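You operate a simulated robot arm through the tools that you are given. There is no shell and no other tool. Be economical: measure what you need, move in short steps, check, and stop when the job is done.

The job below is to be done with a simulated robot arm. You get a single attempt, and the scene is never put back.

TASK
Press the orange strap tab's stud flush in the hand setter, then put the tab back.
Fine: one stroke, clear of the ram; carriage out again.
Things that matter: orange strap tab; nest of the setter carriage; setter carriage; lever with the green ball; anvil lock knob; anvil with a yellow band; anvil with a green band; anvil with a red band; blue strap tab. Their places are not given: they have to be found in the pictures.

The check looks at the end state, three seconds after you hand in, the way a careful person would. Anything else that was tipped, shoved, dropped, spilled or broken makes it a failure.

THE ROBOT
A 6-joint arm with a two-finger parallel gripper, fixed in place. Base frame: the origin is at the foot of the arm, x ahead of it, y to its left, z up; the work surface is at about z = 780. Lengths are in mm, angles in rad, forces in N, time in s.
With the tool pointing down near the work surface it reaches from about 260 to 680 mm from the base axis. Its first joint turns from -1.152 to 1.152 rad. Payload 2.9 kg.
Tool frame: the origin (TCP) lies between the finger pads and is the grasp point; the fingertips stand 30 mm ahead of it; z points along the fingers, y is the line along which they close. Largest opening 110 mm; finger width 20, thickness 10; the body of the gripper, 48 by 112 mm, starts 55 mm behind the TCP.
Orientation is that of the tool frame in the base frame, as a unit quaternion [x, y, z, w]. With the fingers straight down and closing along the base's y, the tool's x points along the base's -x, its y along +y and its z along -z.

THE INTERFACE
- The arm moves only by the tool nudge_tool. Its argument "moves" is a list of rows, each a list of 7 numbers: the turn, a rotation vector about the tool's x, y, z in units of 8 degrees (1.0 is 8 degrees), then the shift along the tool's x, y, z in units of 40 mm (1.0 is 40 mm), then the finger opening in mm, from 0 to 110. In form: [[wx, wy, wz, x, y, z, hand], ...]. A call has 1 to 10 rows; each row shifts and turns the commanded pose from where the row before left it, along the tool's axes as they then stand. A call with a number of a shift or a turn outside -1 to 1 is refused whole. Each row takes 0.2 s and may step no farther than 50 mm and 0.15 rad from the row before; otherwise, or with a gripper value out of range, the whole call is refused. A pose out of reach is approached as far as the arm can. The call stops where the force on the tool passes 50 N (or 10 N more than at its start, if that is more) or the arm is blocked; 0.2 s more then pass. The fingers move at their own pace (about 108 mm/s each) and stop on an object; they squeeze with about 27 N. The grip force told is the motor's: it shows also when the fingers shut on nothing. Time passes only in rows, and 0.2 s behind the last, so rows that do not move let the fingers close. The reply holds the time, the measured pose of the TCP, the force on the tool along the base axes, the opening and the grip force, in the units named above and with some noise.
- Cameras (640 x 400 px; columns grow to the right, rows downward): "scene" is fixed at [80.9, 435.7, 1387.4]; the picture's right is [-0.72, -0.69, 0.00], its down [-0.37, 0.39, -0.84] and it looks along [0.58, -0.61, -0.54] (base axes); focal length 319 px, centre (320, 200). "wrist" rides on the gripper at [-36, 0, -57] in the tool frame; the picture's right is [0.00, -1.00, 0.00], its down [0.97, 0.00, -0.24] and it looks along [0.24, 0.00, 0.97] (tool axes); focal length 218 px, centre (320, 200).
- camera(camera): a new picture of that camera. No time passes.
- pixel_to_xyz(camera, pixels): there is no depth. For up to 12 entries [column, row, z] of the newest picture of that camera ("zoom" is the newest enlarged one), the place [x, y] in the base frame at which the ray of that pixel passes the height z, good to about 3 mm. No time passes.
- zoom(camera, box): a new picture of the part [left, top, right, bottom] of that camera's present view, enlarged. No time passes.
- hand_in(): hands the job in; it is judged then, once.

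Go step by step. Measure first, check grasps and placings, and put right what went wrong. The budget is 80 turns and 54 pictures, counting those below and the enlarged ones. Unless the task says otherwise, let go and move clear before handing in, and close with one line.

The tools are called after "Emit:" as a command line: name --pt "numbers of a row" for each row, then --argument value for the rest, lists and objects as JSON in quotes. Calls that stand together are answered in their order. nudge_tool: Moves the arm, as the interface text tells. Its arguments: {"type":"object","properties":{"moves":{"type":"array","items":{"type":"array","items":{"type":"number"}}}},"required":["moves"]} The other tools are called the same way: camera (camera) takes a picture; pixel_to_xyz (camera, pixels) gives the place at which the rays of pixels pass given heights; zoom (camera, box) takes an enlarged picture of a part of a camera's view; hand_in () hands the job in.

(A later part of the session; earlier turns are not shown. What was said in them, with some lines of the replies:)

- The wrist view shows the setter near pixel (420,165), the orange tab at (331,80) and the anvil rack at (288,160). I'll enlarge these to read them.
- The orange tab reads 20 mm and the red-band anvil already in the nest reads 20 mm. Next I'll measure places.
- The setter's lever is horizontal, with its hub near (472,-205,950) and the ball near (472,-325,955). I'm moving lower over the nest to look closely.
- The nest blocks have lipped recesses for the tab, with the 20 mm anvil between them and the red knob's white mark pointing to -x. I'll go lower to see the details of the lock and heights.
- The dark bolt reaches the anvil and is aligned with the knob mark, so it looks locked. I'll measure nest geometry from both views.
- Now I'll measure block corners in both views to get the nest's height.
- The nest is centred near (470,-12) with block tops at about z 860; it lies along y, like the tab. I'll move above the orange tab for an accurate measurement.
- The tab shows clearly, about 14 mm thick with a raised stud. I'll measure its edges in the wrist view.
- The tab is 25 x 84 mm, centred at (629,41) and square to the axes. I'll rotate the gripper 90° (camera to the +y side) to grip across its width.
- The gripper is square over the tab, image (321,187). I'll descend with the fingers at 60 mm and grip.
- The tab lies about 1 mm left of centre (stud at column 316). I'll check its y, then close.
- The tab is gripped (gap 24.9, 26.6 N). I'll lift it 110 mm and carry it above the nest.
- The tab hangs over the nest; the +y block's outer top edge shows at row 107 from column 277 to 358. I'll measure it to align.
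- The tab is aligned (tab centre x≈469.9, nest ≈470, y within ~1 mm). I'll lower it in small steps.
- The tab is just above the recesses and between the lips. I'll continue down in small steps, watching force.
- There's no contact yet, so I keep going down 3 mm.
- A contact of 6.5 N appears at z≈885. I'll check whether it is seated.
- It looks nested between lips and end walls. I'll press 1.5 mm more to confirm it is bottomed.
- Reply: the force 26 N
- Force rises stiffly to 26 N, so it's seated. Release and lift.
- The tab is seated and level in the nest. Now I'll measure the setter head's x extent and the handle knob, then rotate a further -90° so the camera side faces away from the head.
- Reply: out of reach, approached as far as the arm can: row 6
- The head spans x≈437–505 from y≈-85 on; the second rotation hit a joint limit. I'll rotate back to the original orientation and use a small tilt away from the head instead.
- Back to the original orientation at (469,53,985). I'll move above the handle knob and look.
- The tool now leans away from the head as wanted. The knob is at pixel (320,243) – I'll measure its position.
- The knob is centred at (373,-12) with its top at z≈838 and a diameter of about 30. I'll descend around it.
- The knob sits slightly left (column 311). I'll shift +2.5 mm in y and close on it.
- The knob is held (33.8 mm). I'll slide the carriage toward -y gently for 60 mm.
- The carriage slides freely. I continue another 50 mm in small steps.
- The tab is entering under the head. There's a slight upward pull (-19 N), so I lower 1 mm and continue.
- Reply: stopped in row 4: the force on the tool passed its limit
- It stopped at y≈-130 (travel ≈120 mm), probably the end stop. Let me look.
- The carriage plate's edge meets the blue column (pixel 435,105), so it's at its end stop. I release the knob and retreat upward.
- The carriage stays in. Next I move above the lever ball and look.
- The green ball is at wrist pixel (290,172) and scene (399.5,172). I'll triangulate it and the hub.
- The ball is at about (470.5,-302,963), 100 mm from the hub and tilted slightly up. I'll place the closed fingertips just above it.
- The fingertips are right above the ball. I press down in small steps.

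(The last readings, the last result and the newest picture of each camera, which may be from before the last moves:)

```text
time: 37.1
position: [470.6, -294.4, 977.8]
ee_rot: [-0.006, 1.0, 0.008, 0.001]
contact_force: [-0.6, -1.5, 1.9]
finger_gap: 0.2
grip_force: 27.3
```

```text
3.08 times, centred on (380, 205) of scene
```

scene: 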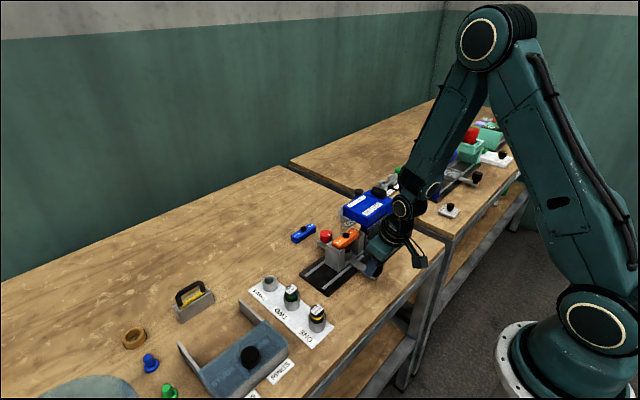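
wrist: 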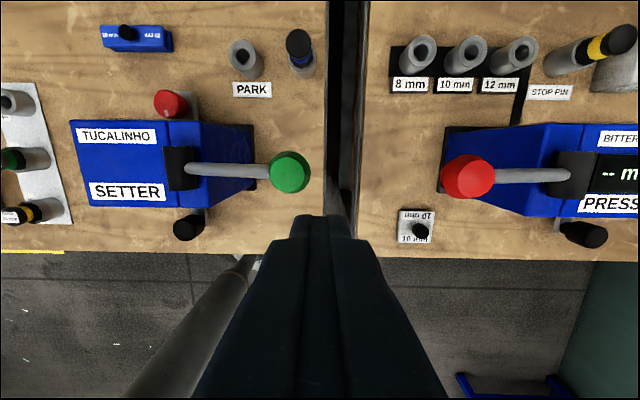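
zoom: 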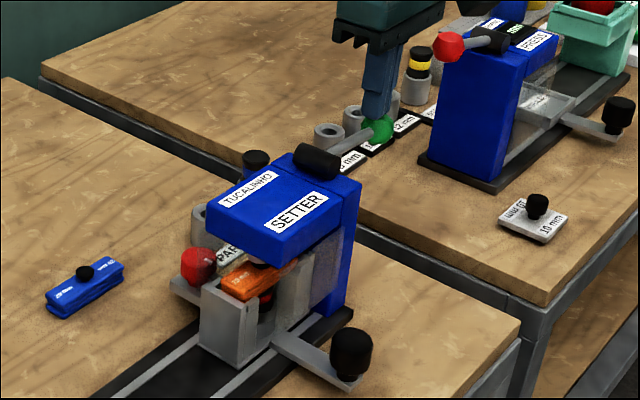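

The lever follows down with little force. I continue pressing.

Emit:
nudge_tool --pt "0 0 0 0 0 0.25 0" --pt "0 0 0 0 0 0.25 0" --pt "0 0 0 0 0 0.25 0" --pt "0 0 0 0 0 0.25 0" --pt "0 0 0 0 0 0 0"

Emit:
zoom --camera "scene" --box '[310, 140, 450, 270]'

```text
time: 38.0
position: [472.2, -295.2, 954.6]
ee_rot: [-0.006, 1.0, 0.007, 0.004]
contact_force: [-9.0, 6.6, 17.4]
finger_gap: 0.2
grip_force: 26.7
stopped in row 4: the force on the tool passed its limit (the readings are from after the stop); the commanded pose is now the measured one
```

```text
3.08 times, centred on (380, 205) of scene
```

zoom: 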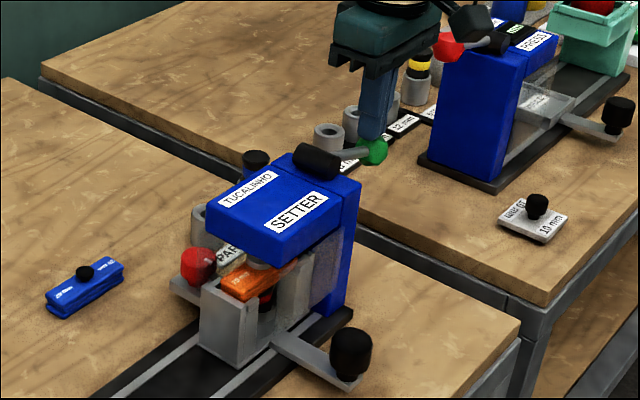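

Resistance begins at tip z≈925 – the ram is on the stud. I keep the contact and press further in finer steps.

Emit:
nudge_tool --pt "0 0 0 0 0 0.08 0" --pt "0 0 0 0 0 0.08 0" --pt "0 0 0 0 0 0.08 0" --pt "0 0 0 0 0 0.08 0" --pt "0 0 0 0 0 0.08 0" --pt "0 0 0 0 0 0.08 0" --pt "0 0 0 0 0 0 0"

Emit:
zoom --camera "scene" --box '[320, 190, 400, 260]'

```text
time: 38.5
position: [471.5, -294.0, 956.2]
ee_rot: [-0.007, 1.0, 0.007, 0.004]
contact_force: [-9.0, 6.0, 16.4]
finger_gap: 0.3
grip_force: 26.8
stopped in row 2: the force on the tool passed its limit (the readings are from after the stop); the commanded pose is now the measured one
```

```text
5.71 times, centred on (360, 225) of scene
```

zoom: 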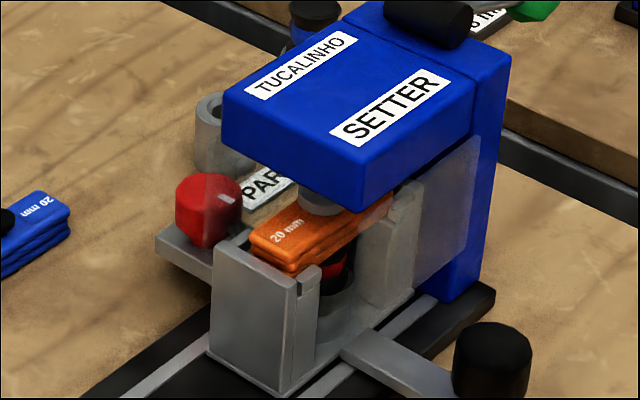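

The ram (zoom pixel 320,205) now rests on the tab top and the stud has gone under it, with a rigid stop. I raise the tool and see whether the lever springs back.

Emit:
nudge_tool --pt "0 0 0 0 0 -0.3 0" --pt "0 0 0 0 0 -0.4 0" --pt "0 0 0 0 0 -0.5 0" --pt "0 0 0 0 0 -0.7 0" --pt "0 0 0 0 0 -0.9 0" --pt "0 0 0 0 0 0 0"

Emit:
zoom --camera "scene" --box '[310, 140, 450, 270]'

```text
time: 39.9
position: [469.2, -297.2, 1066.6]
ee_rot: [-0.007, 1.0, 0.007, 0.005]
contact_force: [0.2, 0.0, 0.9]
finger_gap: 0.0
grip_force: 26.7
```

```text
3.08 times, centred on (380, 205) of scene
```

zoom: 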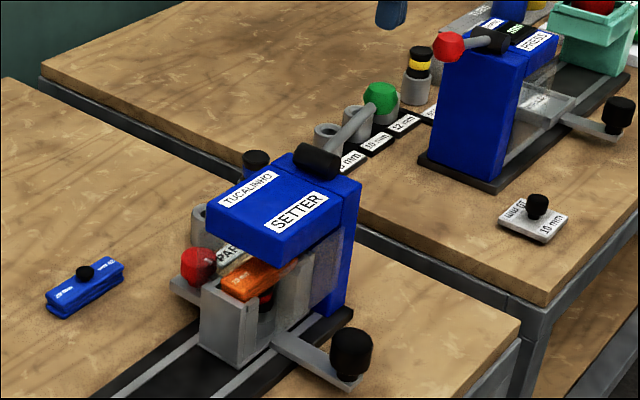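

The lever sprang back and the ram is clear of the stud. Now I return to the handle knob: move over, tilt, open.

Emit:
nudge_tool --pt "0 0 0 0.77 0.83 0 0" --pt "0 0 0 0.77 0.83 0 0" --pt "0 0 0 0.77 0.83 0 0" --pt "0 0 0 0.77 0.83 0 60" --pt "0 0 0 0.77 0.83 0 60" --pt "0 -1 0 0 0 0 60" --pt "0 -1 0 0 0 0 60" --pt "0 0 0 0 0 0 60"

```text
time: 41.7
position: [315.1, -132.3, 1066.1]
ee_rot: [-0.005, 0.989, 0.007, 0.145]
contact_force: [-0.9, -0.1, -0.9]
finger_gap: 59.9
grip_force: 0.1
```

I descend to just above the knob and check alignment.

Emit:
nudge_tool --pt "0 0 0 0.05 0.03 1 64" --pt "0 0 0 0.05 0 1 64" --pt "0 0 0 0.05 0 1 64" --pt "0 0 0 0.06 0 1 64" --pt "0 0 0 0.06 0 0.9 64" --pt "0 0 0 0 0 0 64"

Emit:
camera --camera "wrist"

```text
time: 43.1
position: [359.7, -127.8, 876.3]
ee_rot: [-0.005, 0.989, 0.008, 0.145]
contact_force: [0.4, 0.3, -0.7]
finger_gap: 63.8
grip_force: 0.0
```

```text
10 pictures are left
```

wrist: 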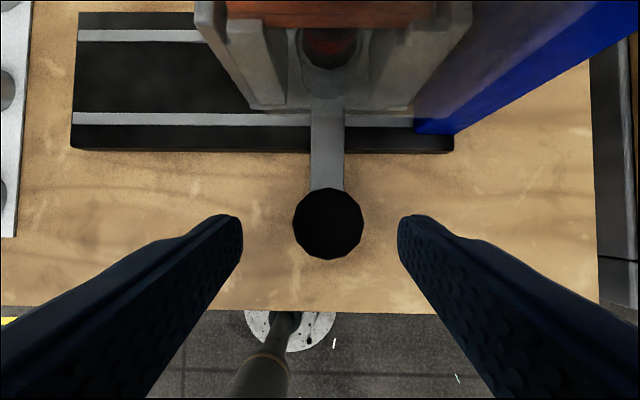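

The knob is 3–4 mm toward -y (column 328). I correct, lower and grip it.

Emit:
nudge_tool --pt "0 0 0 -0.03 -0.085 0.45 64" --pt "0 0 0 0 0 0.45 64" --pt "0 0 0 0 0 0 64" --pt "0 0 0 0 0 0 20" --pt "0 0 0 0 0 0 20" --pt "0 0 0 0 0 0 20"

```text
time: 44.5
position: [372.2, -130.8, 841.1]
ee_rot: [-0.006, 0.99, 0.008, 0.143]
contact_force: [3.3, 3.9, -7.6]
finger_gap: 33.7
grip_force: 44.9
```

The knob is gripped again. I slide the carriage out about 110 mm.

Emit:
nudge_tool --pt "0 0 0 0 0.2 0 20" --pt "0 0 0 0 0.3 0 20" --pt "0 0 0 0 0.3 0 20" --pt "0 0 0 0 0.3 0 20" --pt "0 0 0 0 0.3 0 20" --pt "0 0 0 0 0.3 0 20" --pt "0 0 0 0 0.3 0 20" --pt "0 0 0 0 0.3 0 20" --pt "0 0 0 0 0.3 0 20" --pt "0 0 0 0 0.15 0 20"

```text
time: 46.7
position: [370.5, -21.8, 843.9]
ee_rot: [-0.005, 0.99, 0.007, 0.143]
contact_force: [18.8, -0.5, -34.9]
finger_gap: 33.9
grip_force: 45.1
```

The out position is nearly reached (y≈-22), with some strain (-35 N in z). I relieve it and move the last 12 mm.

Emit:
nudge_tool --pt "0 0 0 -0.025 0 0.047 20" --pt "0 0 0 0 0.1 0 20" --pt "0 0 0 0 0.1 0 20" --pt "0 0 0 0 0.1 0 20" --pt "0 0 0 0 0.1 0 20"

```text
time: 47.9
position: [371.2, -9.9, 842.7]
ee_rot: [-0.002, 0.99, 0.001, 0.144]
contact_force: [-10.8, -27.5, 33.4]
finger_gap: 33.8
grip_force: 45.4
```

The stop is felt at y≈-10, the original position. I release and retreat.

Emit:
nudge_tool --pt "0 0 0 0 -0.08 0 20" --pt "0 0 0 0 0 0 64" --pt "0 0 0 0 0 0 64" --pt "0 0 0 0 0 -0.5 64" --pt "0 0 0 0 0 -1 64" --pt "0 0 0 0 0 -1 64" --pt "0 0 0 0 0 -1 64" --pt "0 1 0 0 0 -0.5 64" --pt "0 1 0 0 0 0 64" --pt "0 0 0 0 0 0 64"

Emit:
zoom --camera "scene" --box '[290, 210, 390, 290]'

```text
time: 50.1
position: [326.2, -10.7, 995.4]
ee_rot: [-0.007, 1.0, 0.007, 0.004]
contact_force: [0.1, -0.4, -0.1]
finger_gap: 63.9
grip_force: 0.1
```

```text
5.00 times, centred on (340, 250) of scene
```

zoom: 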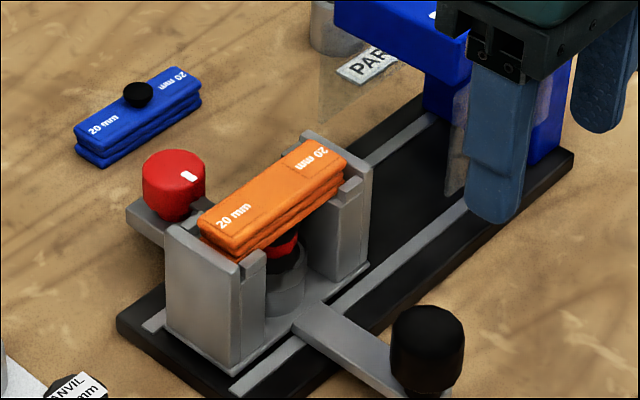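

The stud is flush: the orange tab's top is flat. Now I square the tool, rotate -90° and go over the nest.

Emit:
nudge_tool --pt "0.1 0.06 0.1 0 0 0 60" --pt "0 0 0 -0.9 0 0 60" --pt "0 0 0 -0.9 0 0 60" --pt "0 0 0 -0.9 0 0 60" --pt "0 0 0 -0.9 0 0 60" --pt "0 0 -0.9375 0 0 0 60" --pt "0 0 -0.9375 0 0 0 60" --pt "0 0 -0.9375 0 0 0 60" --pt "0 0 -0.9375 0 0 0 60" --pt "0 0 -0.9375 0 0 0 60"

Emit:
nudge_tool --pt "0 0 -0.9375 0 0 0 60" --pt "0 0 -0.9375 0 0 0 60" --pt "0 0 -0.9375 0 0 0 60" --pt "0 0 -0.9375 0 0 0 60" --pt "0 0 -0.9375 0 0 0 60" --pt "0 0 -0.9375 0 0 0 60" --pt "0 0 -0.9375 0 0 0 60" --pt "0 0 0 0 0 0 60"

Emit:
camera --camera "wrist"

```text
time: 52.3
position: [470.8, -10.3, 995.1]
ee_rot: [-0.323, 0.946, 0.0, -0.001]
contact_force: [-0.3, 0.0, -1.1]
finger_gap: 59.9
grip_force: 0.0
```

```text
time: 54.1
position: [469.5, -12.2, 995.8]
ee_rot: [0.707, -0.707, 0.0, 0.0]
contact_force: [0.1, 1.0, 0.2]
finger_gap: 60.1
grip_force: 0.1
```

```text
8 pictures are left
```

wrist: 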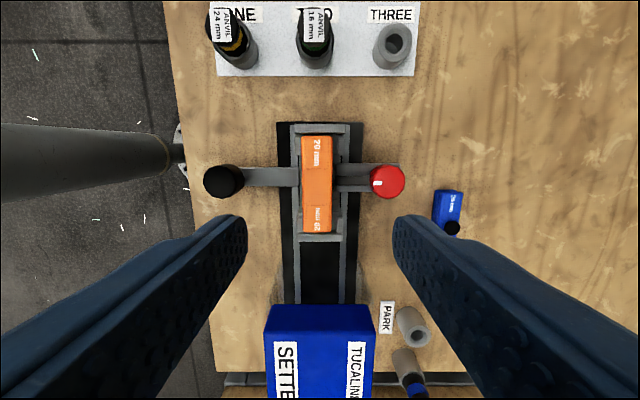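

The tab lies in the nest at columns 301–333. I measure its centre before descending.

Emit:
pixel_to_xyz --camera "wrist" --pixels '[[301, 136, 866], [333, 136, 866], [301, 233, 866], [333, 233, 866]]'

```text
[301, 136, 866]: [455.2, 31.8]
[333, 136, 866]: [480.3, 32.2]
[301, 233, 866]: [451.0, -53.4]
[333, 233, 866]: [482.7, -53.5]
```

Tab centre ≈(467.5,-10.7). I descend to z 885 and grip it.

Emit:
nudge_tool --pt "0 0 0 -0.02 0.025 0.9 50" --pt "0 0 0 0 0 0.9 50" --pt "0 0 0 0 0 0.7 50" --pt "0 0 0 0 0 0.265 50" --pt "0 0 0 0 0 0 50" --pt "0 0 0 0 0 0 20" --pt "0 0 0 0 0 0 20" --pt "0 0 0 0 0 0 20"

Emit:
zoom --camera "wrist" --box '[220, 90, 420, 350]'

```text
time: 55.9
position: [469.2, -9.8, 884.3]
ee_rot: [-0.707, 0.708, 0.0, 0.0]
contact_force: [-0.2, 0.3, -0.8]
finger_gap: 24.7
grip_force: 27.3
```

```text
1.54 times, centred on (320, 220) of wrist
```

zoom: 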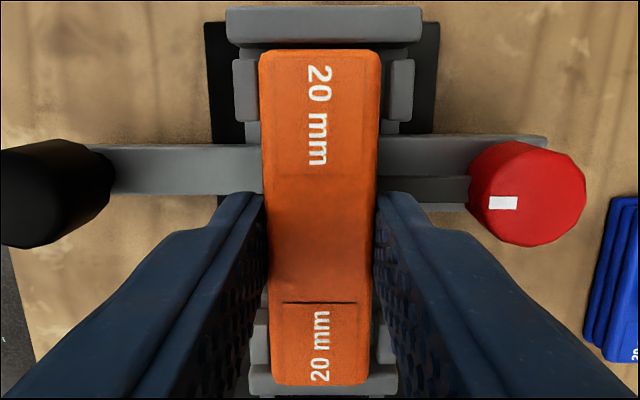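

The tab is gripped with its top flat. I lift it and carry it back above its original place.

Emit:
nudge_tool --pt "0 0 0 0 0 -0.25 20" --pt "0 0 0 0 0 -0.5 20" --pt "0 0 0 0 0 -0.5 20" --pt "0 0 0 -0.25 -0.8 0 20" --pt "0 0 0 -0.25 -0.8 0 20" --pt "0 0 0 -0.25 -0.8 0 20" --pt "0 0 0 -0.25 -0.8 0 20" --pt "0 0 0 -0.28 -0.76 0 20" --pt "0 0 0 0 0 0 20"

```text
time: 57.9
position: [627.6, 41.7, 934.4]
ee_rot: [-0.706, 0.708, -0.001, 0.0]
contact_force: [1.0, 0.0, 0.2]
finger_gap: 25.2
grip_force: 26.7
```

It's above the original place at (627.6,41.7). I lower it to just above the table, then step down to contact.

Emit:
nudge_tool --pt "0 0 0 0 0 0.9 20" --pt "0 0 0 0 0 0.9 20" --pt "0 0 0 0 0 0.7 20" --pt "0 0 0 0 0 0.35 20" --pt "0 0 0 0 0 0 20" --pt "0 0 0 0 0 0.05 20" --pt "0 0 0 0 0 0 20"

```text
time: 59.5
position: [626.7, 41.5, 818.8]
ee_rot: [-0.707, 0.707, 0.0, 0.0]
contact_force: [0.4, -0.7, -0.5]
finger_gap: 25.1
grip_force: 27.2
```

There's no contact yet at z 818.8. I lower further in 1 mm steps.

Emit:
nudge_tool --pt "0 0 0 0 0 0.03 20" --pt "0 0 0 0 0 0.03 20" --pt "0 0 0 0 0 0.025 20" --pt "0 0 0 0 0 0 20"

```text
time: 60.5
position: [628.1, 41.8, 814.8]
ee_rot: [-0.706, 0.708, 0.0, 0.0]
contact_force: [0.1, 0.5, -0.5]
finger_gap: 24.8
grip_force: 26.7
```

Emit:
nudge_tool --pt "0 0 0 0 0 0.02 20" --pt "0 0 0 0 0 0.02 20" --pt "0 0 0 0 0 0 20"

```text
time: 61.3
position: [627.6, 39.6, 813.8]
ee_rot: [-0.706, 0.708, 0.0, 0.0]
contact_force: [-1.0, -0.1, 1.2]
finger_gap: 25.0
grip_force: 26.9
```

Contact is just starting (1.2 N). One more millimetre, then I release and lift.

Emit:
nudge_tool --pt "0 0 0 0 0 0.025 20" --pt "0 0 0 0 0 0 20"

```text
time: 61.9
position: [626.8, 41.8, 813.5]
ee_rot: [-0.706, 0.708, -0.001, 0.001]
contact_force: [-3.7, -0.6, 12.5]
finger_gap: 25.0
grip_force: 27.0
```

The table carries it (12.5 N). I release, lift clear and check.

Emit:
nudge_tool --pt "0 0 0 0 0 -0.015 28" --pt "0 0 0 0 0 0 50" --pt "0 0 0 0 0 0 50" --pt "0 0 0 0 0 -0.5 50" --pt "0 0 0 0 0 -1 50" --pt "0 0 0 0 0 -1 50" --pt "0 0 0 0 0 -1 50" --pt "0 0 0 0 0 -1 50"

Emit:
camera --camera "wrist"

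Emit:
zoom --camera "scene" --box '[230, 170, 430, 330]'

Emit:
zoom --camera "scene" --box '[250, 215, 330, 265]'

Emit:
pixel_to_xyz --camera "scene" --pixels '[[260.1, 254.6, 794], [265.4, 259.5, 794], [288.2, 245, 794], [265.4, 262.8, 780]]'

```text
time: 63.7
position: [627.6, 41.9, 994.0]
ee_rot: [-0.706, 0.708, -0.001, 0.0]
contact_force: [0.4, -0.4, 0.2]
finger_gap: 50.2
grip_force: 0.0
```

```text
6 pictures are left
```

wrist: 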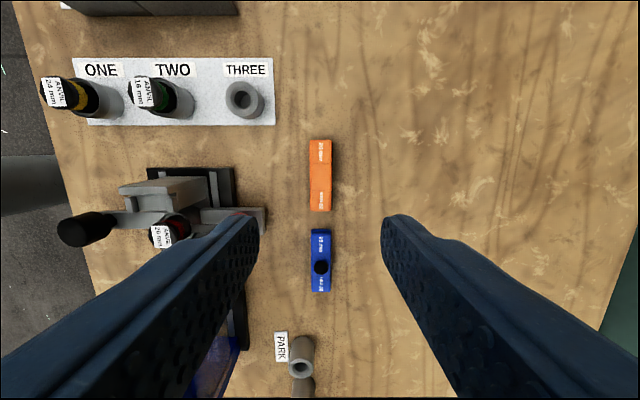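

```text
2.50 times, centred on (330, 250) of scene
```

zoom: 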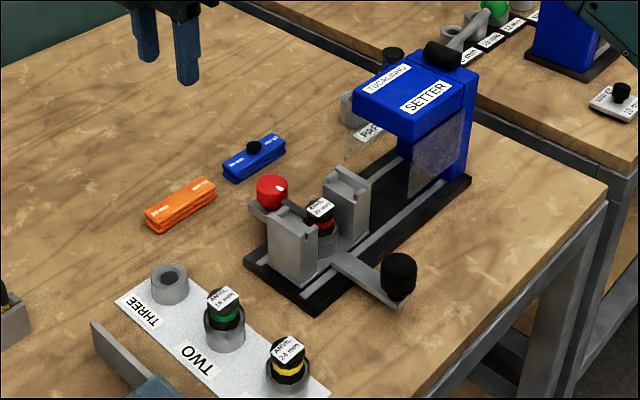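

```text
8.00 times, centred on (290, 240) of scene
```

zoom: 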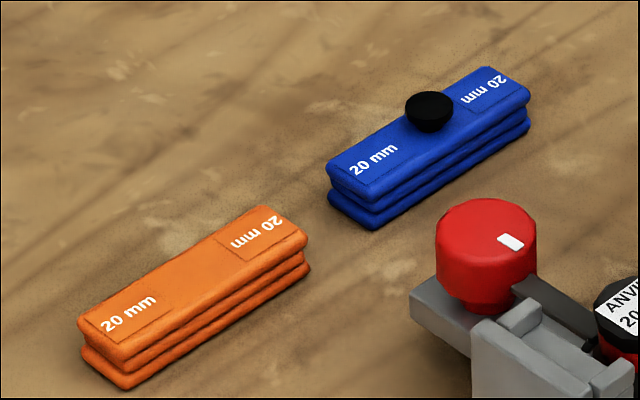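

```text
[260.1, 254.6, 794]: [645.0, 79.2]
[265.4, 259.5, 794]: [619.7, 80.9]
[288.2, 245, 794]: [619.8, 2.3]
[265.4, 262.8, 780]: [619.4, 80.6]
```

The orange tab sits on exactly the same pixels as at the start, with its stud flush. The carriage is out, the lever is up and nothing else has moved, so I hand in.

Emit:
hand_in

```text
The job is handed in.
```

The orange tab's stud was pressed flush in one stroke. The tab is back in its original place, the carriage is out, and the lever is up with the ram clear.
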